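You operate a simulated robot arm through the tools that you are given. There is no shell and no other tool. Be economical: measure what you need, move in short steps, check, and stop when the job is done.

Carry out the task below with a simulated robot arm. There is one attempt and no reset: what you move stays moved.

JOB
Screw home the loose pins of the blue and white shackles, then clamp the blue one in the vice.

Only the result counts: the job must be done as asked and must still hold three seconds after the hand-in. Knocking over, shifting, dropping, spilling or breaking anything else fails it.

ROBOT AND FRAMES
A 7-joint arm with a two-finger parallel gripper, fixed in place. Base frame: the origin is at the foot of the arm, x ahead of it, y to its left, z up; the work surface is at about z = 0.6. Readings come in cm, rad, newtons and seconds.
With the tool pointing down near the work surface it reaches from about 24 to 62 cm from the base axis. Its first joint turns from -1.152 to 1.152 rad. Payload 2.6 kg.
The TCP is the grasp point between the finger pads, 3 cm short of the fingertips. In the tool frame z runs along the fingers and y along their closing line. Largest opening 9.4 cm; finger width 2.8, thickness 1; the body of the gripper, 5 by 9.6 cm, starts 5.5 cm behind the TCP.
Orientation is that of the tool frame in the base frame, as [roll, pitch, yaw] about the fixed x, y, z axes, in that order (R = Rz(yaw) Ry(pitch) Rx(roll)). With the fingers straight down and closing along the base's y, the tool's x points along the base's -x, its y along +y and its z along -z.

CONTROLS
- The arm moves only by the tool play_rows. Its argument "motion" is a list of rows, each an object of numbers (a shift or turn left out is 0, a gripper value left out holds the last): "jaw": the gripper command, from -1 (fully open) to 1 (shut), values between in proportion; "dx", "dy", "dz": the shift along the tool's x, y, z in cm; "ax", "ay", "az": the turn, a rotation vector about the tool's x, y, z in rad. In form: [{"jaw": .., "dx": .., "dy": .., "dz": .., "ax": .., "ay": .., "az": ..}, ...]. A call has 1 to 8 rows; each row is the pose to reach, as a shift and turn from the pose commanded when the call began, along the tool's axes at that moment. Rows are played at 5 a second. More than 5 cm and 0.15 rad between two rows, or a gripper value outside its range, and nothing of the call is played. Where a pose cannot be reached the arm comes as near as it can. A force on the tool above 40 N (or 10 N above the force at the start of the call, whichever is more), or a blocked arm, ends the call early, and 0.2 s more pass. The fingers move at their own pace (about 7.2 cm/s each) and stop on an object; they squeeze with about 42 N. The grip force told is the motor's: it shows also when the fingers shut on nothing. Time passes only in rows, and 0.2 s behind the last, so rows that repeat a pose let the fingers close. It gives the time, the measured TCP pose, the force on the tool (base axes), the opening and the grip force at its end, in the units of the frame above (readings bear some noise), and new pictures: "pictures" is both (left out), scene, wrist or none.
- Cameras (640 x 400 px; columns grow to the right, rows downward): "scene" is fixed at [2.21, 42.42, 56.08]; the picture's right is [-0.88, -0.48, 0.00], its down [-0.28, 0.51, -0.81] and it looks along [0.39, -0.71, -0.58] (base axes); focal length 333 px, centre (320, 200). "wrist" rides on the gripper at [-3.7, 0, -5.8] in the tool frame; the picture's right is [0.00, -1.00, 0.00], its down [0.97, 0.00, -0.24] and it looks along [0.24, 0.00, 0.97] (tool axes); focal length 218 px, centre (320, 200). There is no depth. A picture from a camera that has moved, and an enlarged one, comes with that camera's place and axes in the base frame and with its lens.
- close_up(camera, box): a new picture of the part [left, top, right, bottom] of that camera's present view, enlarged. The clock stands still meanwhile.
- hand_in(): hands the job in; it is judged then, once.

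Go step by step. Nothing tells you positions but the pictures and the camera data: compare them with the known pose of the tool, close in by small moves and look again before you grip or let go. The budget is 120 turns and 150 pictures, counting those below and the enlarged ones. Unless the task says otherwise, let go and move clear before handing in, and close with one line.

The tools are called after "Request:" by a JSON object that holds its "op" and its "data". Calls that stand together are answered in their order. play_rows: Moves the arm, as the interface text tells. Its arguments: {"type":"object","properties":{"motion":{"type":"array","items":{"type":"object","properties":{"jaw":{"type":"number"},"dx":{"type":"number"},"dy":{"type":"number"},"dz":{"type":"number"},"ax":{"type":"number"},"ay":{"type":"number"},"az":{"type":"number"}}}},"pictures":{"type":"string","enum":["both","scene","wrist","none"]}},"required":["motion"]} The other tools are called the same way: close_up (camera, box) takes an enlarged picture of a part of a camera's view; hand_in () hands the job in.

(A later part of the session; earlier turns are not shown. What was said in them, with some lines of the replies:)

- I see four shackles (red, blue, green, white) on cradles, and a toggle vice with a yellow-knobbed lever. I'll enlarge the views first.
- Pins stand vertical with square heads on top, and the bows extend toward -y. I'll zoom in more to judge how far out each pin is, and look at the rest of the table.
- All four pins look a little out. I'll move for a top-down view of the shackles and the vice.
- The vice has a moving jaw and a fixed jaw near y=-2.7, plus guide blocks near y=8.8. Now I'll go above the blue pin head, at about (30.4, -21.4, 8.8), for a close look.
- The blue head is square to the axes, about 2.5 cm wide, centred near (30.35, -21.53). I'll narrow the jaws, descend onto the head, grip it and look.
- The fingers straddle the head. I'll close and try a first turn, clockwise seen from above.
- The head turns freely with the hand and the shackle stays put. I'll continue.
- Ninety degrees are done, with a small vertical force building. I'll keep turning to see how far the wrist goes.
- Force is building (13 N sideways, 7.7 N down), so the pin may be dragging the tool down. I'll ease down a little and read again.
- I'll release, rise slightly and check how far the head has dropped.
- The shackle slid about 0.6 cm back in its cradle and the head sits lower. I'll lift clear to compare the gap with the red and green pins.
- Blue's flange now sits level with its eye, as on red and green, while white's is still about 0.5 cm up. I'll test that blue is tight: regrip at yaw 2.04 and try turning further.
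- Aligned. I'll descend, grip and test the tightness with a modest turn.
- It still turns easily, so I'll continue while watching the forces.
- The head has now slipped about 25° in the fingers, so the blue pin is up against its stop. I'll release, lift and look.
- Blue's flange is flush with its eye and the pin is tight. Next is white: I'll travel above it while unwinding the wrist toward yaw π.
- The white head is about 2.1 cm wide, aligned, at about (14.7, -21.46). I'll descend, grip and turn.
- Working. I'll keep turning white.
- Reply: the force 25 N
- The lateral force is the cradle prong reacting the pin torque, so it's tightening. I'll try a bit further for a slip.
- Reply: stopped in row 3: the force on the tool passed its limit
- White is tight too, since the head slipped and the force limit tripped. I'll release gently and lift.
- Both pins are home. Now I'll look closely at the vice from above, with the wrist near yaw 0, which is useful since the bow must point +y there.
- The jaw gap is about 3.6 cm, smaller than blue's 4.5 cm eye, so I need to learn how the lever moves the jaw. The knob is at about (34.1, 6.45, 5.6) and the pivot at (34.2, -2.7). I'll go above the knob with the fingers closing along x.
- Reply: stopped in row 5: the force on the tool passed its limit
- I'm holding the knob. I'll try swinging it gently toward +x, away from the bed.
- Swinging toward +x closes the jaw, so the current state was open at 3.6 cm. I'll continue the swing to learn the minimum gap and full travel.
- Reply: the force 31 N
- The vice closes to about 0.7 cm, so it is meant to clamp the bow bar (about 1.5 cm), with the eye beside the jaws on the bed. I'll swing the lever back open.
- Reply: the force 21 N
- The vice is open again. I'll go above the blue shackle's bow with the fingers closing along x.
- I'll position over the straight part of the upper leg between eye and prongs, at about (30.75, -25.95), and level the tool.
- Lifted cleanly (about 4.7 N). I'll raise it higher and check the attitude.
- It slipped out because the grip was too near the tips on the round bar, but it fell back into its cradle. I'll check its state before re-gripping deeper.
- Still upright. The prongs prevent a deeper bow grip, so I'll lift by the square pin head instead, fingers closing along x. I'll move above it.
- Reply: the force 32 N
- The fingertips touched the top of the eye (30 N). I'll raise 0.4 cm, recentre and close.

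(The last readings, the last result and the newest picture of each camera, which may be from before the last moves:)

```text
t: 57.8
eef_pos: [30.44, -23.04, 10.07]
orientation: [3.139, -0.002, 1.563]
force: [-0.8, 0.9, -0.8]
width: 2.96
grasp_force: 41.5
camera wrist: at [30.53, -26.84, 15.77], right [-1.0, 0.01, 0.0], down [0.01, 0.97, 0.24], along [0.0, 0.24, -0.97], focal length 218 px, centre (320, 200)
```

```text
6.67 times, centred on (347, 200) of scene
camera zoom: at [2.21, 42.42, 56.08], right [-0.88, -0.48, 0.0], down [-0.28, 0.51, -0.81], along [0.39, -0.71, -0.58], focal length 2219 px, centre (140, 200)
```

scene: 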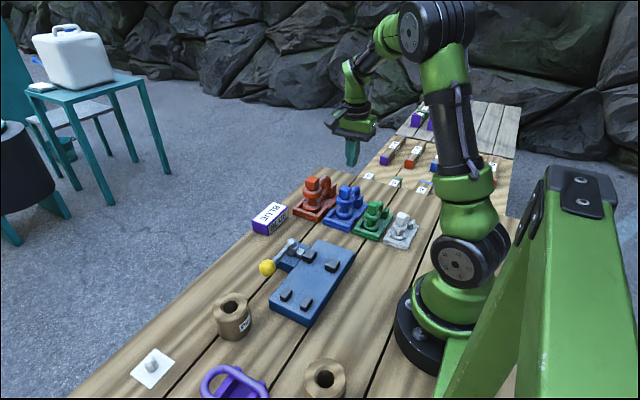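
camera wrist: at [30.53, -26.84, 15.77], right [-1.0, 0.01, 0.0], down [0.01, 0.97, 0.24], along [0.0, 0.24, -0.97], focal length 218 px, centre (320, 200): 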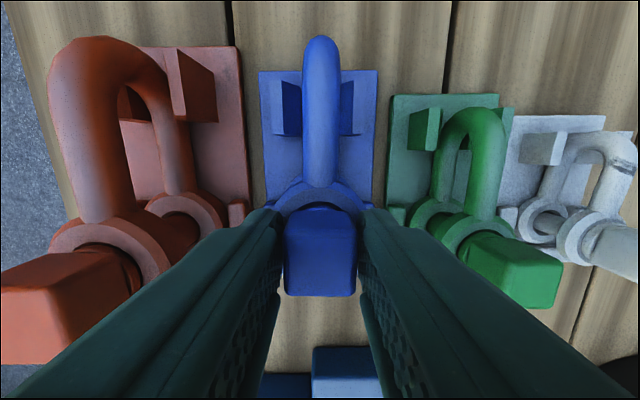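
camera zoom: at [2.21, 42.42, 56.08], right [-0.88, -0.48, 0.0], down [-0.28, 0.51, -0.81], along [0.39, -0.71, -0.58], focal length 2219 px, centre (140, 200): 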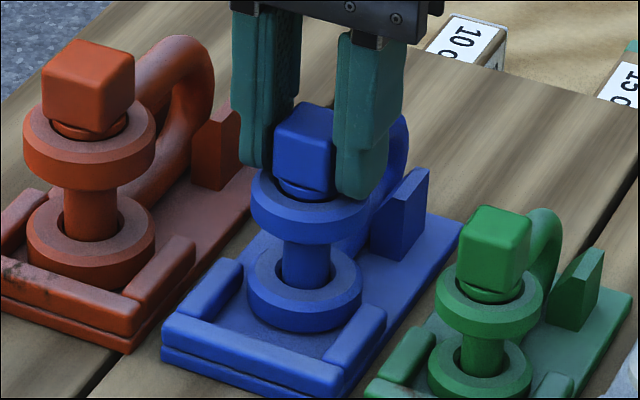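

The head is held firmly. I'll lift a little and check the attitude.

Request:
{"op": "play_rows", "data": {"motion": [{"dz": -0.5}, {"dz": -1}, {"dz": -1.5}, {"dz": -2.5}], "pictures": "wrist"}}

Request:
{"op": "close_up", "data": {"camera": "scene", "box": [310, 150, 390, 230]}}

```text
t: 58.8
eef_pos: [30.44, -23.07, 12.75]
orientation: [3.141, -0.002, 1.564]
force: [-0.4, 0.0, -6.1]
width: 2.97
grasp_force: 41.9
camera wrist: at [30.54, -26.67, 18.39], right [-1.0, 0.01, 0.0], down [0.01, 0.97, 0.24], along [0.0, 0.24, -0.97], focal length 218 px, centre (320, 200)
```

wrist: 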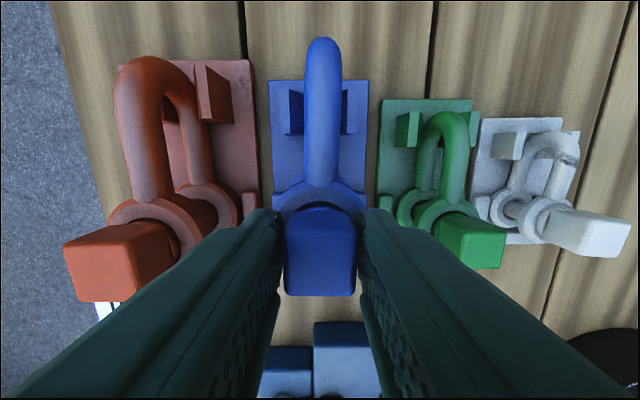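

```text
5.00 times, centred on (350, 190) of scene
camera zoom: at [2.21, 42.42, 56.08], right [-0.88, -0.48, 0.0], down [-0.28, 0.51, -0.81], along [0.39, -0.71, -0.58], focal length 1664 px, centre (170, 250)
```

zoom: 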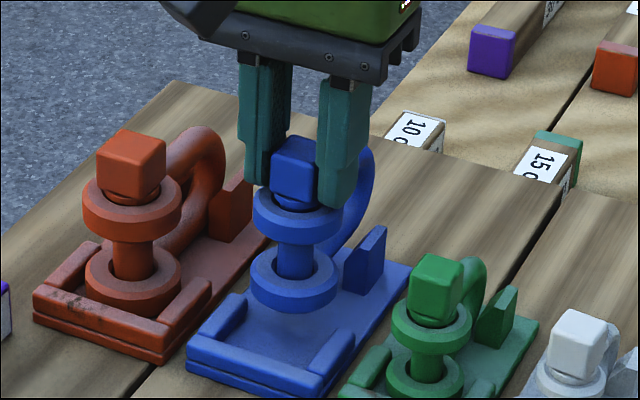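

It holds level. I'll lift higher and carry it over the vice, aiming the pin at (26.35, 1.3) so the lower leg lands between the jaws.

Request:
{"op": "play_rows", "data": {"motion": [{"dz": -3}, {"dz": -5}, {"dz": -5, "dx": 3, "dy": -0.5}, {"dz": -5, "dx": 6.5, "dy": -1.1}, {"dz": -5, "dx": 10, "dy": -1.7}, {"dz": -5, "dx": 13.5, "dy": -2.3}, {"dz": -5, "dx": 17, "dy": -2.9}, {"dz": -5, "dx": 20, "dy": -3.5}], "pictures": "none"}}

Request:
{"op": "play_rows", "data": {"motion": [{"dx": 2, "dy": -0.4, "az": -0.007}, {"dx": 4, "dy": -0.76, "az": -0.007}, {"dx": 4.34, "dy": -0.76, "az": -0.007}], "pictures": "both"}}

Request:
{"op": "close_up", "data": {"camera": "scene", "box": [250, 180, 380, 320]}}

```text
t: 60.6
eef_pos: [26.88, -2.99, 17.42]
orientation: [3.141, 0.001, 1.564]
force: [-0.2, 0.2, -6.0]
width: 2.94
grasp_force: 42.4
```

```text
t: 61.4
eef_pos: [26.31, 1.38, 17.67]
orientation: [-3.141, -0.001, 1.571]
force: [0.0, -0.6, -7.1]
width: 2.97
grasp_force: 41.8
camera wrist: at [26.45, -2.42, 23.33], right [-1.0, 0.0, 0.0], down [0.0, 0.97, 0.24], along [0.0, 0.24, -0.97], focal length 218 px, centre (320, 200)
```

scene: 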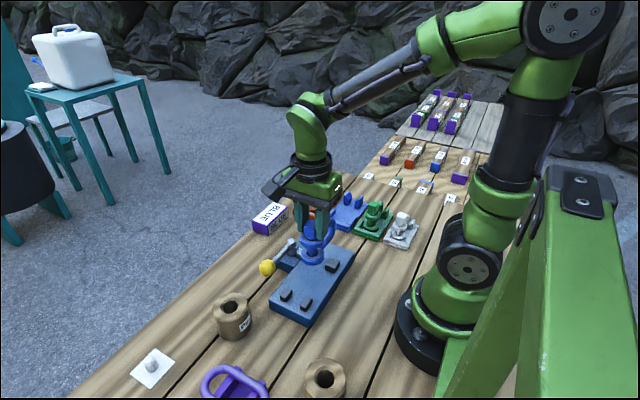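
wrist: 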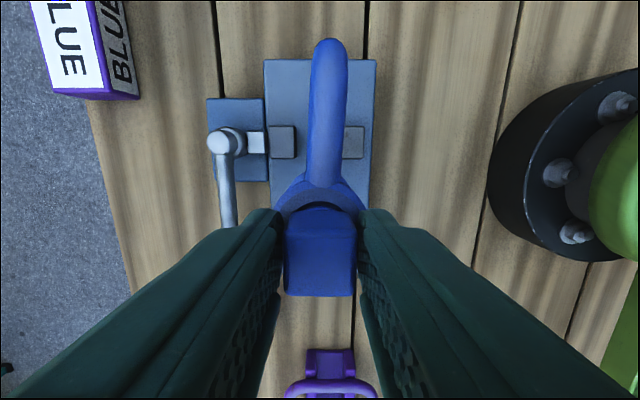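

```text
2.86 times, centred on (315, 250) of scene
camera zoom: at [2.21, 42.42, 56.08], right [-0.88, -0.48, 0.0], down [-0.28, 0.51, -0.81], along [0.39, -0.71, -0.58], focal length 951 px, centre (334, 57)
```

zoom: 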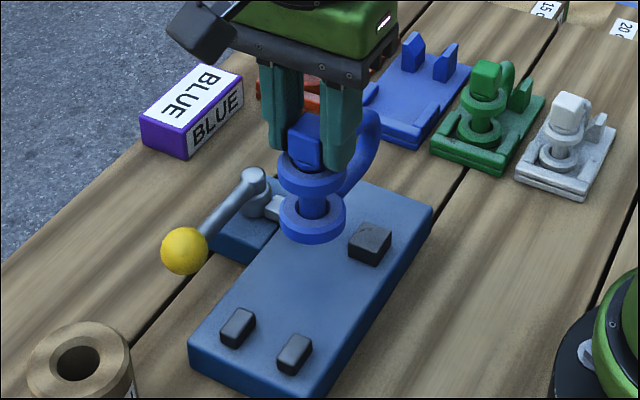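

The leg lines up with the jaw gap. I'll correct yaw slightly and lower to just above the bed.

Request:
{"op": "play_rows", "data": {"motion": [{"dz": 1.5, "az": -0.05}, {"dz": 3, "az": -0.05}, {"dz": 4.2, "az": -0.05}, {"dz": 5.2, "az": -0.05}], "pictures": "wrist"}}

Request:
{"op": "close_up", "data": {"camera": "scene", "box": [250, 200, 370, 320]}}

Request:
{"op": "close_up", "data": {"camera": "wrist", "box": [220, 20, 420, 220]}}

```text
t: 62.4
eef_pos: [26.39, 1.24, 12.33]
orientation: [3.14, -0.001, 1.623]
force: [0.3, -0.5, -4.4]
width: 2.96
grasp_force: 41.7
camera wrist: at [26.74, -2.46, 18.13], right [-1.0, -0.05, 0.0], down [-0.05, 0.97, 0.24], along [-0.01, 0.24, -0.97], focal length 218 px, centre (320, 200)
```

wrist: 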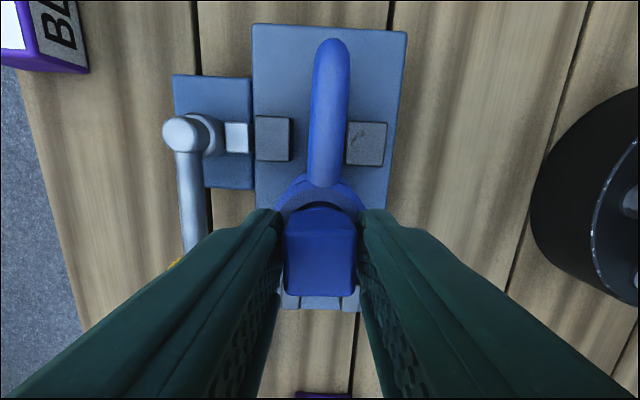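

```text
3.33 times, centred on (310, 260) of scene
camera zoom: at [2.21, 42.42, 56.08], right [-0.88, -0.48, 0.0], down [-0.28, 0.51, -0.81], along [0.39, -0.71, -0.58], focal length 1109 px, centre (353, 0)
```

zoom: 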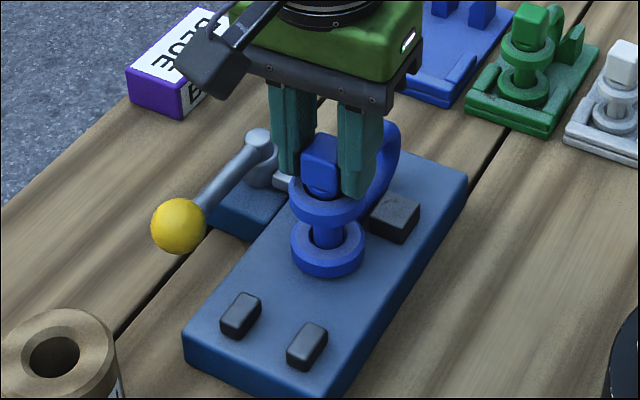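

```text
2.00 times, centred on (320, 120) of wrist
camera zoom: at [26.74, -2.46, 18.13], right [-1.0, -0.05, 0.0], down [-0.05, 0.97, 0.24], along [-0.01, 0.24, -0.97], focal length 436 px, centre (320, 360)
```

zoom: 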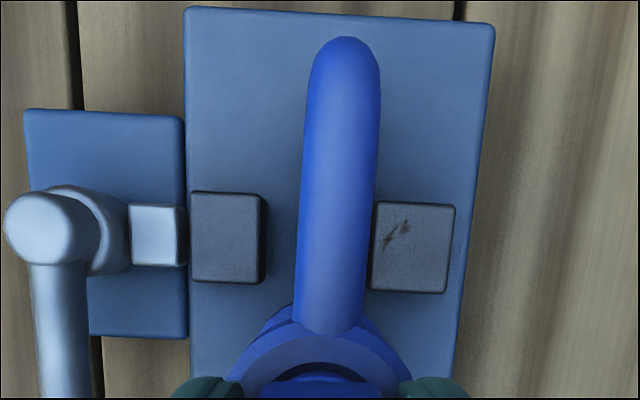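

Request:
{"op": "play_rows", "data": {"motion": [{"dy": 0.2, "dz": 0.6}, {"dy": 0.2, "dz": 1.2}, {"dy": 0.2, "dz": 1.5}], "pictures": "none"}}

Request:
{"op": "close_up", "data": {"camera": "scene", "box": [250, 200, 370, 320]}}

Request:
{"op": "close_up", "data": {"camera": "wrist", "box": [220, 20, 420, 220]}}

```text
t: 62.8
eef_pos: [26.62, 1.28, 12.2]
orientation: [3.137, -0.003, 1.618]
force: [-2.6, -0.6, 2.3]
width: 2.95
grasp_force: 41.4
stopped in row 2: the force on the tool passed its limit (the readings are from after the stop); the commanded pose is now the measured one
```

```text
3.33 times, centred on (310, 260) of scene
camera zoom: at [2.21, 42.42, 56.08], right [-0.88, -0.48, 0.0], down [-0.28, 0.51, -0.81], along [0.39, -0.71, -0.58], focal length 1109 px, centre (353, 0)
```

zoom: 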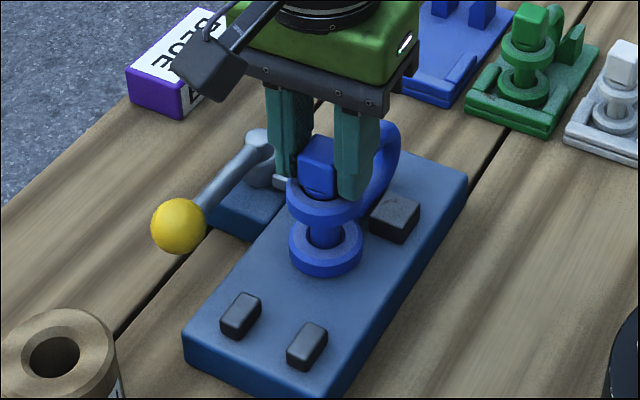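

```text
2.00 times, centred on (320, 120) of wrist
camera zoom: at [26.92, -2.43, 17.9], right [-1.0, -0.05, 0.0], down [-0.05, 0.97, 0.24], along [-0.01, 0.24, -0.97], focal length 436 px, centre (320, 360)
```

zoom: 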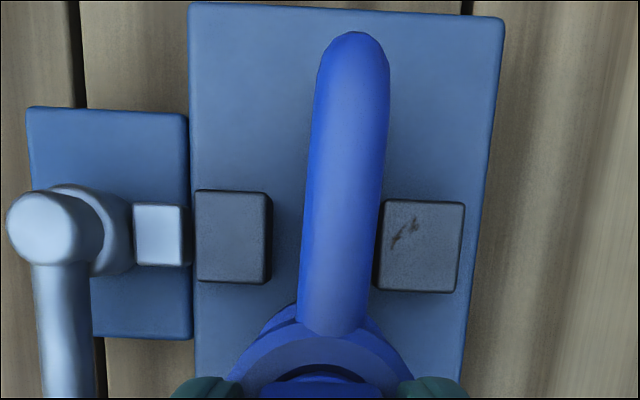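

Request:
{"op": "close_up", "data": {"camera": "scene", "box": [325, 220, 385, 300]}}

Request:
{"op": "close_up", "data": {"camera": "scene", "box": [325, 235, 375, 275]}}

```text
5.00 times, centred on (355, 260) of scene
camera zoom: at [2.21, 42.42, 56.08], right [-0.88, -0.48, 0.0], down [-0.28, 0.51, -0.81], along [0.39, -0.71, -0.58], focal length 1664 px, centre (145, -100)
```

zoom: 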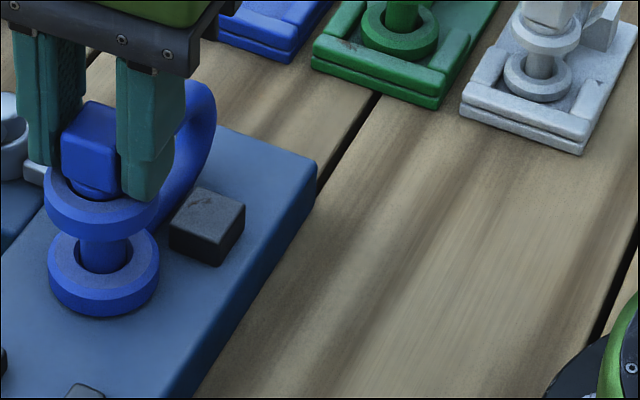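

```text
10.00 times, centred on (350, 255) of scene
camera zoom: at [2.21, 42.42, 56.08], right [-0.88, -0.48, 0.0], down [-0.28, 0.51, -0.81], along [0.39, -0.71, -0.58], focal length 3328 px, centre (20, -350)
```

zoom: 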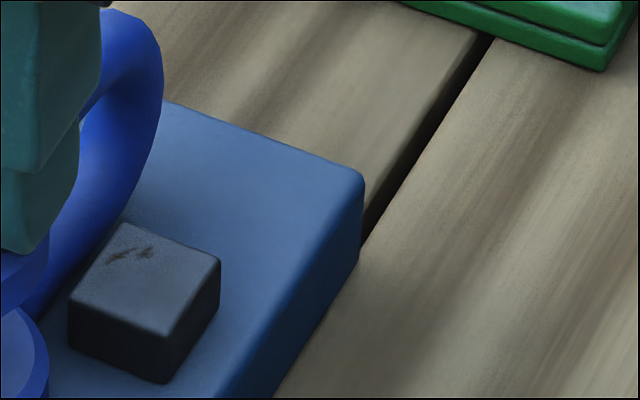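

The ring rests on the bed with the leg between the jaws. I'll release and check it stands.

Request:
{"op": "play_rows", "data": {"motion": [{"dz": 0.05}, {"dz": 0.05, "jaw": 0.3}, {"dz": 0.05, "jaw": 0.1}, {"dz": -1.5}, {"dz": -4}, {"dz": -7}], "pictures": "wrist"}}

Request:
{"op": "close_up", "data": {"camera": "scene", "box": [280, 195, 370, 285]}}

Request:
{"op": "close_up", "data": {"camera": "wrist", "box": [220, 50, 420, 250]}}

```text
t: 64.2
eef_pos: [26.67, 1.18, 19.11]
orientation: [3.141, -0.002, 1.618]
force: [-0.4, 0.2, 0.8]
width: 4.24
grasp_force: 0.0
camera wrist: at [26.92, -2.51, 24.89], right [-1.0, -0.05, 0.0], down [-0.05, 0.97, 0.24], along [-0.01, 0.24, -0.97], focal length 218 px, centre (320, 200)
```

wrist: 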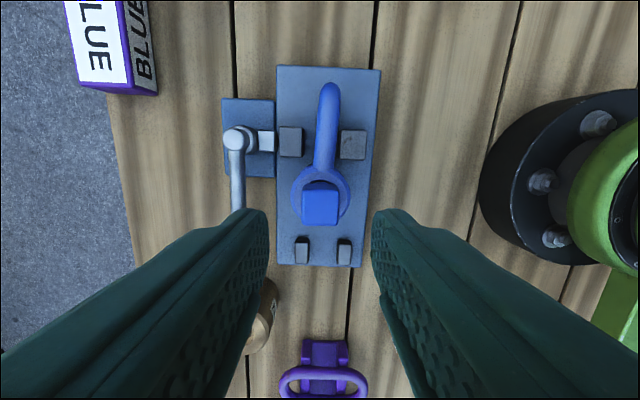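

```text
4.44 times, centred on (325, 240) of scene
camera zoom: at [2.21, 42.42, 56.08], right [-0.88, -0.48, 0.0], down [-0.28, 0.51, -0.81], along [0.39, -0.71, -0.58], focal length 1479 px, centre (298, 22)
```

zoom: 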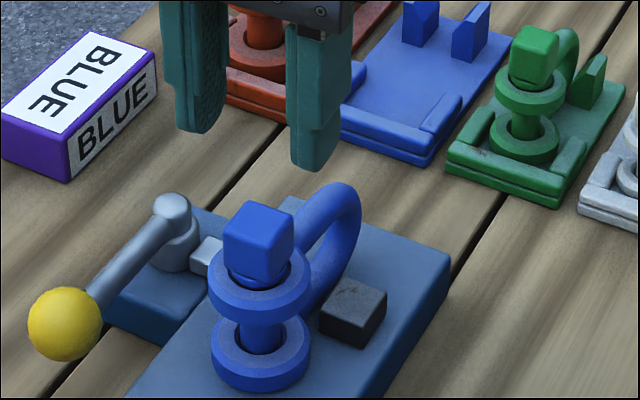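

```text
2.00 times, centred on (320, 150) of wrist
camera zoom: at [26.92, -2.51, 24.89], right [-1.0, -0.05, 0.0], down [-0.05, 0.97, 0.24], along [-0.01, 0.24, -0.97], focal length 436 px, centre (320, 300)
```

zoom: 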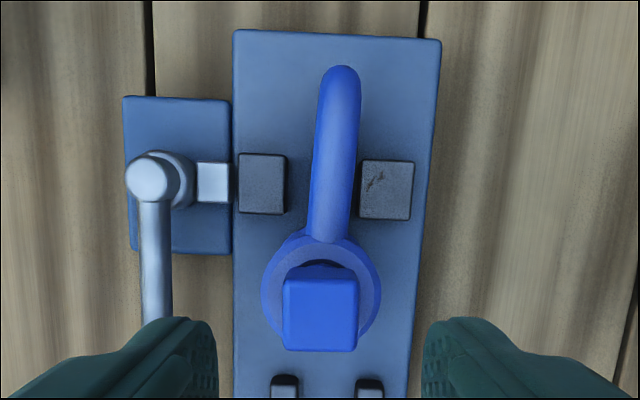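

It stands upright with the leg centred between the jaws. Now I'll take the knob again.

Request:
{"op": "play_rows", "data": {"motion": [{"dx": 1.6, "dy": 2.5, "az": 0.02, "jaw": -0.25}, {"dx": 3.2, "dy": 5, "az": 0.047}, {"dx": 4.75, "dy": 7.63, "az": 0.047}, {"dx": 4.75, "dy": 7.63, "az": 0.047, "dz": 4}, {"dx": 4.75, "dy": 7.63, "az": 0.047, "dz": 8}, {"dx": 4.75, "dy": 7.63, "az": 0.047, "dz": 11}, {"dx": 4.75, "dy": 7.63, "az": 0.047, "dz": 13.2}], "pictures": "wrist"}}

```text
t: 65.8
eef_pos: [34.14, 6.61, 6.04]
orientation: [3.134, -0.001, 1.569]
force: [-4.9, -3.3, 33.4]
width: 6.14
grasp_force: 2.2
camera wrist: at [34.35, 2.8, 11.74], right [-1.0, 0.0, -0.01], down [0.0, 0.97, 0.24], along [0.01, 0.24, -0.97], focal length 218 px, centre (320, 200)
```

wrist: 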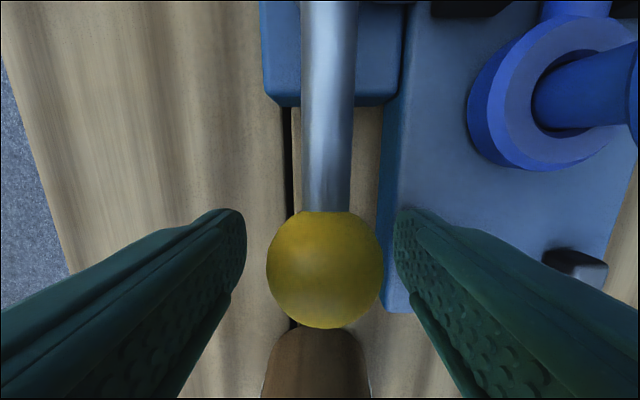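

A fingertip touches the bed edge (33 N). I'll raise 0.5 cm, then grip.

Request:
{"op": "play_rows", "data": {"motion": [{"dz": -0.5, "dx": -0.2}, {"dz": -0.5, "dx": -0.2, "jaw": 0.1}, {"dz": -0.5, "dx": -0.2, "jaw": 1}, {"dz": -0.5, "dx": -0.2}], "pictures": "none"}}

Request:
{"op": "close_up", "data": {"camera": "scene", "box": [240, 195, 370, 295]}}

```text
t: 66.8
eef_pos: [34.06, 6.23, 6.38]
orientation: [3.141, -0.002, 1.571]
force: [0.7, 0.7, -10.5]
width: 3.37
grasp_force: 44.7
```

```text
4.00 times, centred on (305, 245) of scene
camera zoom: at [2.21, 42.42, 56.08], right [-0.88, -0.48, 0.0], down [-0.28, 0.51, -0.81], along [0.39, -0.71, -0.58], focal length 1331 px, centre (380, 20)
```

zoom: 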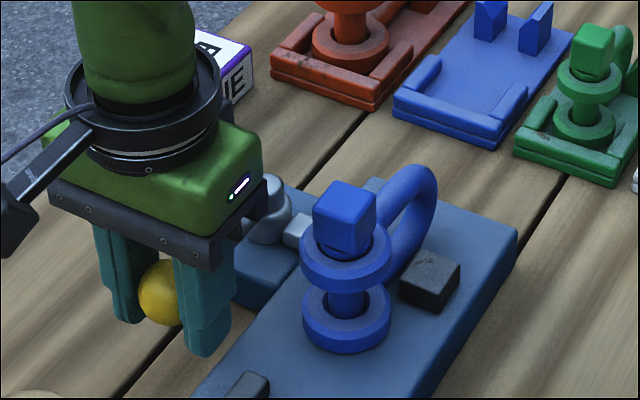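

Request:
{"op": "play_rows", "data": {"motion": [{"dy": 1.24, "dx": -0.087, "az": 0.14}, {"dy": 2.46, "dx": -0.35, "az": 0.28}, {"dy": 3.63, "dx": -0.77, "az": 0.42}, {"dy": 4.73, "dx": -1.36, "az": 0.56}], "pictures": "none"}}

Request:
{"op": "close_up", "data": {"camera": "scene", "box": [240, 195, 370, 295]}}

```text
t: 67.8
eef_pos: [38.73, 5.0, 6.41]
orientation: [-3.141, 0.0, 1.009]
force: [4.6, 11.1, -32.9]
width: 3.4
grasp_force: 45.1
```

```text
4.00 times, centred on (305, 245) of scene
camera zoom: at [2.23, 42.42, 56.08], right [-0.88, -0.48, 0.0], down [-0.28, 0.51, -0.81], along [0.39, -0.71, -0.58], focal length 1331 px, centre (380, 20)
```

zoom: 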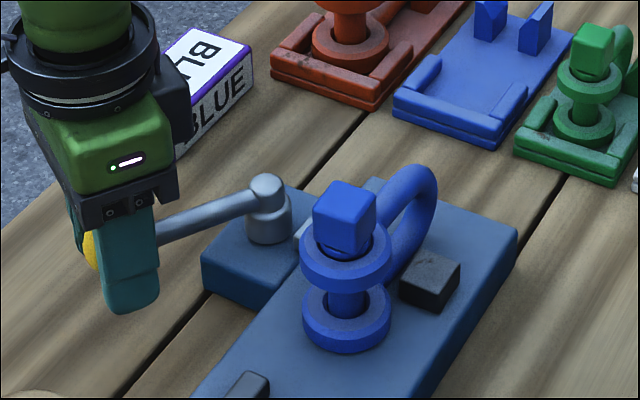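

Request:
{"op": "play_rows", "data": {"motion": [{"dz": 0.3}, {"dy": 1.24, "dx": -0.1, "az": 0.14, "dz": 0.35}, {"dy": 2.46, "dx": -0.35, "az": 0.28, "dz": 0.35}], "pictures": "none"}}

Request:
{"op": "close_up", "data": {"camera": "scene", "box": [240, 195, 370, 295]}}

```text
t: 68.6
eef_pos: [40.84, 3.06, 6.46]
orientation: [3.135, -0.007, 0.728]
force: [-9.7, -2.9, 29.3]
width: 3.34
grasp_force: 44.8
```

```text
4.00 times, centred on (305, 245) of scene
camera zoom: at [2.2, 42.42, 56.08], right [-0.88, -0.48, 0.0], down [-0.28, 0.51, -0.81], along [0.39, -0.71, -0.58], focal length 1331 px, centre (380, 20)
```

zoom: 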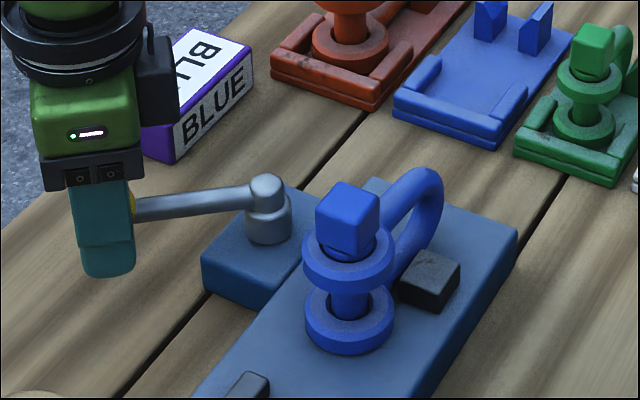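

The jaw has reached the leg and is pushing the shackle across. I'll continue in small steps.

Request:
{"op": "play_rows", "data": {"motion": [{"dz": -0.15}, {"dy": 0.62, "dx": -0.02, "az": 0.07, "dz": -0.17}, {"dy": 1.24, "dx": -0.08, "az": 0.14, "dz": -0.17}, {"dy": 1.85, "dx": -0.19, "az": 0.21, "dz": -0.17}, {"dy": 2.46, "dx": -0.33, "az": 0.28, "dz": -0.17}], "pictures": "none"}}

Request:
{"op": "close_up", "data": {"camera": "scene", "box": [240, 195, 370, 295]}}

```text
t: 69.8
eef_pos: [42.06, 1.24, 6.44]
orientation: [-3.14, -0.006, 0.45]
force: [-6.0, -1.7, 31.1]
width: 3.36
grasp_force: 45.1
```

```text
4.00 times, centred on (305, 245) of scene
camera zoom: at [2.19, 42.42, 56.08], right [-0.88, -0.48, 0.0], down [-0.28, 0.51, -0.81], along [0.39, -0.71, -0.58], focal length 1331 px, centre (380, 20)
```

zoom: 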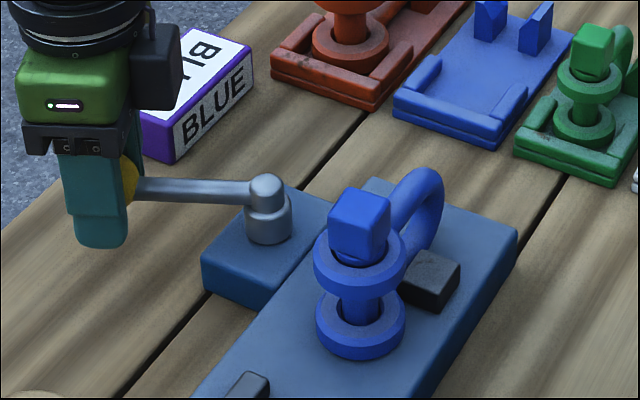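

Request:
{"op": "play_rows", "data": {"motion": [{"dz": -0.25}, {"dz": -0.25}], "pictures": "none"}}

Request:
{"op": "play_rows", "data": {"motion": [{"dy": 0.62, "dx": 0.03, "az": 0.07}, {"dy": 1.24, "dx": 0, "az": 0.14}], "pictures": "none"}}

Request:
{"op": "close_up", "data": {"camera": "scene", "box": [240, 195, 370, 295]}}

```text
t: 70.4
eef_pos: [41.98, 1.27, 6.46]
orientation: [-3.141, -0.005, 0.455]
force: [9.5, 2.2, -4.8]
width: 3.37
grasp_force: 45.2
```

```text
t: 71.0
eef_pos: [42.41, 0.14, 6.39]
orientation: [-3.141, 0.002, 0.308]
force: [2.5, 3.7, -16.3]
width: 3.33
grasp_force: 44.6
```

```text
4.00 times, centred on (305, 245) of scene
camera zoom: at [2.22, 42.42, 56.08], right [-0.88, -0.48, 0.0], down [-0.28, 0.51, -0.81], along [0.39, -0.71, -0.58], focal length 1331 px, centre (380, 20)
```

zoom: 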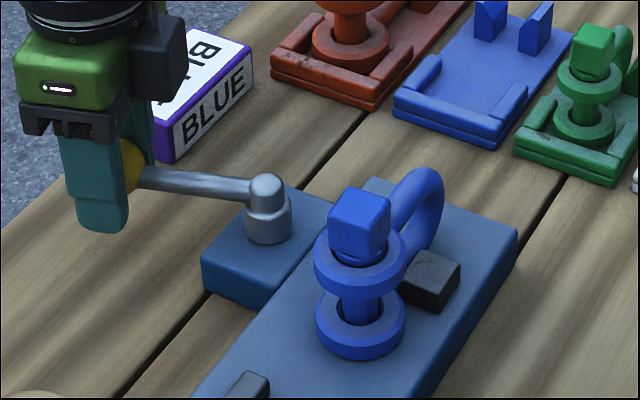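

The shackle has stopped moving, so the jaws are on it. I'll continue the lever to tighten.

Request:
{"op": "play_rows", "data": {"motion": [{"dy": 0.62, "dx": 0.03, "az": 0.07}, {"dy": 1.24, "dx": 0, "az": 0.14}, {"dy": 1.86, "dx": -0.1, "az": 0.21}, {"dy": 2.46, "dx": -0.25, "az": 0.28}], "pictures": "wrist"}}

Request:
{"op": "close_up", "data": {"camera": "scene", "box": [240, 195, 370, 295]}}

```text
t: 72.0
eef_pos: [42.9, -2.34, 6.35]
orientation: [-3.14, 0.002, 0.028]
force: [-12.1, 3.8, -13.2]
width: 3.38
grasp_force: 45.5
camera wrist: at [39.34, -2.5, 12.18], right [-0.03, 1.0, 0.0], down [0.97, 0.03, 0.24], along [0.24, 0.01, -0.97], focal length 218 px, centre (320, 200)
```

wrist: 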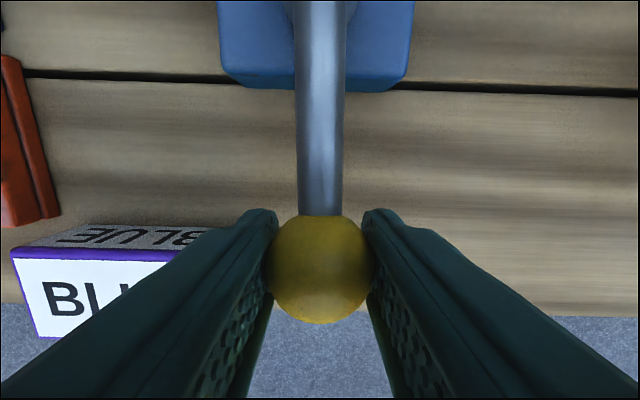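

```text
4.00 times, centred on (305, 245) of scene
camera zoom: at [2.22, 42.42, 56.08], right [-0.88, -0.48, 0.0], down [-0.28, 0.51, -0.81], along [0.39, -0.71, -0.58], focal length 1331 px, centre (380, 20)
```

zoom: 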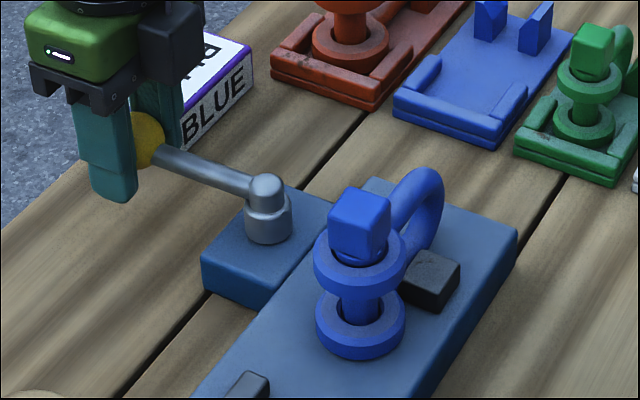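

The lever is at 90° and the shackle hasn't shifted. I'll nudge further to feel for an end stop.

Request:
{"op": "play_rows", "data": {"motion": [{"dy": 0.6, "dx": -0.02, "az": 0.07}, {"dy": 1.0, "dx": -0.08, "az": 0.12}], "pictures": "none"}}

Request:
{"op": "close_up", "data": {"camera": "scene", "box": [240, 195, 370, 295]}}

```text
t: 72.6
eef_pos: [42.81, -3.38, 6.39]
orientation: [-3.139, 0.001, -0.092]
force: [-28.2, 2.7, 2.2]
width: 3.37
grasp_force: 45.1
```

```text
4.00 times, centred on (305, 245) of scene
camera zoom: at [2.21, 42.42, 56.08], right [-0.88, -0.48, 0.0], down [-0.28, 0.51, -0.81], along [0.39, -0.71, -0.58], focal length 1331 px, centre (380, 20)
```

zoom: 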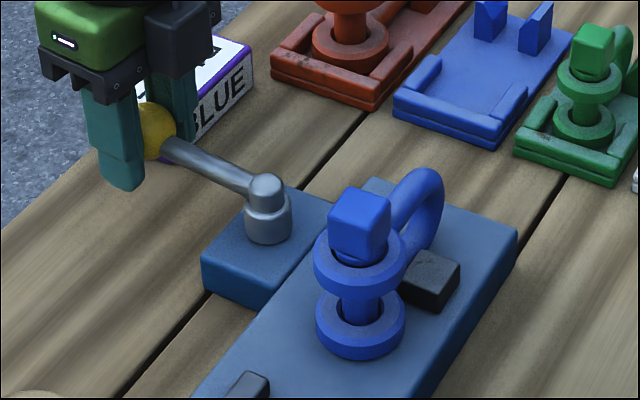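

Request:
{"op": "close_up", "data": {"camera": "wrist", "box": [0, 150, 400, 400]}}

```text
1.60 times, centred on (200, 275) of wrist
camera zoom: at [39.32, -3.1, 12.18], right [0.09, 1.0, 0.0], down [0.97, -0.09, 0.24], along [0.24, -0.02, -0.97], focal length 349 px, centre (512, 80)
```

zoom: 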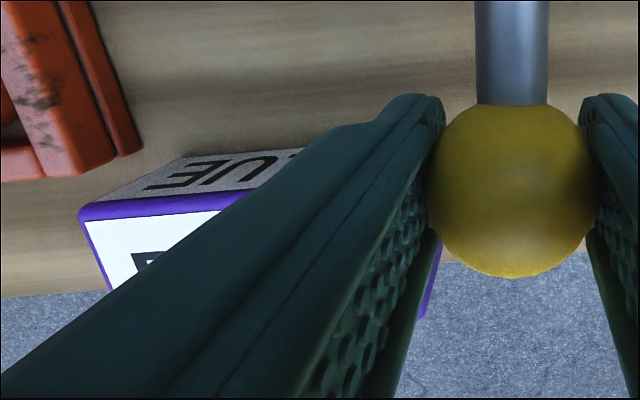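

The lever is just past 90° and the BLUE block is close but untouched. I'll relieve the radial load by moving away from the block, open only a little, and lift straight up.

Request:
{"op": "play_rows", "data": {"motion": [{"dx": -0.2}, {"dx": -0.3}, {"dx": -0.3, "jaw": 0.1}, {"dx": -0.3, "jaw": 0.05}, {"dx": -0.3, "dz": -3}, {"dx": -0.3, "dz": -7}, {"dx": -0.3, "dz": -11}, {"dx": -0.3, "dz": -14}], "pictures": "both"}}

Request:
{"op": "close_up", "data": {"camera": "scene", "box": [240, 195, 370, 295]}}

```text
t: 74.4
eef_pos: [42.8, -3.29, 20.81]
orientation: [-3.14, -0.004, -0.09]
force: [0.2, -0.2, 0.0]
width: 4.47
grasp_force: 0.1
camera wrist: at [39.25, -3.01, 26.52], right [0.09, 1.0, 0.0], down [0.97, -0.09, 0.24], along [0.24, -0.02, -0.97], focal length 218 px, centre (320, 200)
```

scene: 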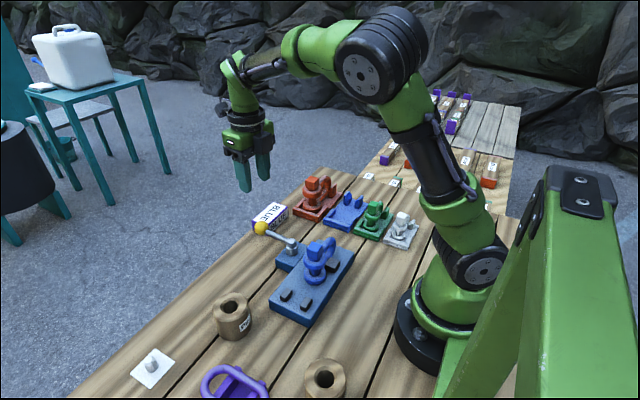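
wrist: 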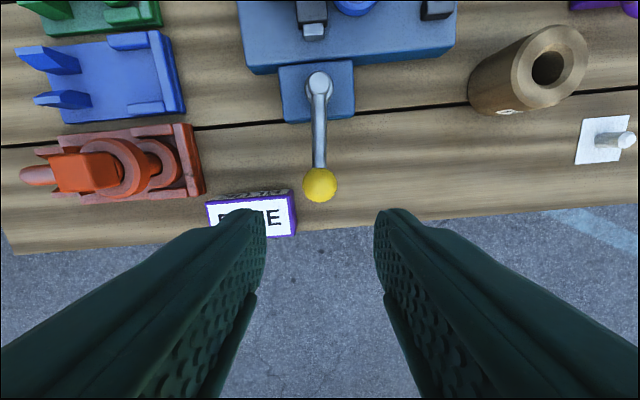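

```text
4.00 times, centred on (305, 245) of scene
camera zoom: at [2.21, 42.42, 56.08], right [-0.88, -0.48, 0.0], down [-0.28, 0.51, -0.81], along [0.39, -0.71, -0.58], focal length 1331 px, centre (380, 20)
```

zoom: 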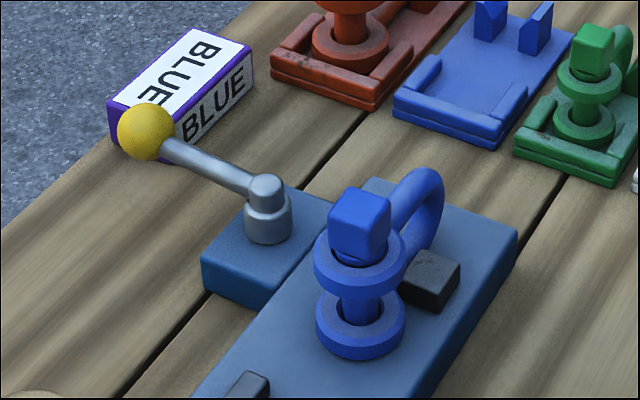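

The lever holds. I'll look at the jaws from above to confirm the clamp.

Request:
{"op": "play_rows", "data": {"motion": [{"dx": -4, "dy": 0.4}, {"dx": -8, "dy": 0.4}, {"dx": -12, "dy": 0.4}, {"dx": -16, "dy": 0.4}, {"dx": -18, "dy": 0.4, "jaw": -1}, {"dx": -18, "dy": 0.4}], "pictures": "none"}}

Request:
{"op": "close_up", "data": {"camera": "wrist", "box": [220, 130, 420, 300]}}

Request:
{"op": "close_up", "data": {"camera": "scene", "box": [315, 225, 365, 265]}}

```text
t: 75.8
eef_pos: [24.71, -2.38, 20.52]
orientation: [-3.139, -0.004, -0.09]
force: [-1.2, 0.4, -0.4]
width: 9.4
grasp_force: 0.1
```

```text
2.35 times, centred on (320, 215) of wrist
camera zoom: at [21.14, -1.98, 26.28], right [0.09, 1.0, 0.0], down [0.97, -0.09, 0.24], along [0.24, -0.02, -0.97], focal length 514 px, centre (320, 165)
```

zoom: 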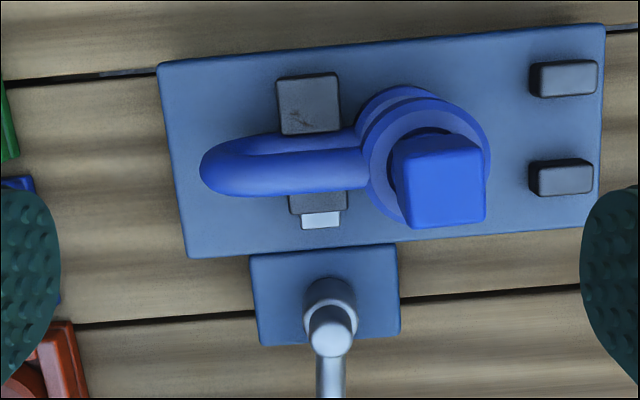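

```text
10.00 times, centred on (340, 245) of scene
camera zoom: at [2.21, 42.42, 56.08], right [-0.88, -0.48, 0.0], down [-0.28, 0.51, -0.81], along [0.39, -0.71, -0.58], focal length 3328 px, centre (120, -250)
```

zoom: 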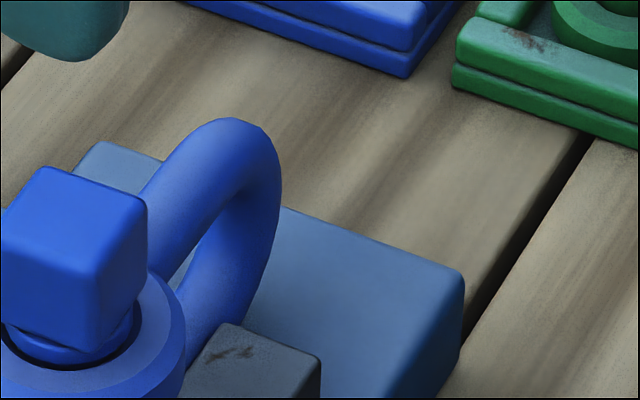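

The lower leg is pressed between both jaws, the lever stays closed, and both pins are seated. The arm is clear, so I'm handing in.

Request:
{"op": "hand_in", "data": {}}

```text
The job is handed in.
```

I screwed both pins home and clamped the blue shackle in the vice by its lower bow leg, with the lever swung shut just past 90°. The result of the hand-in isn't known yet.
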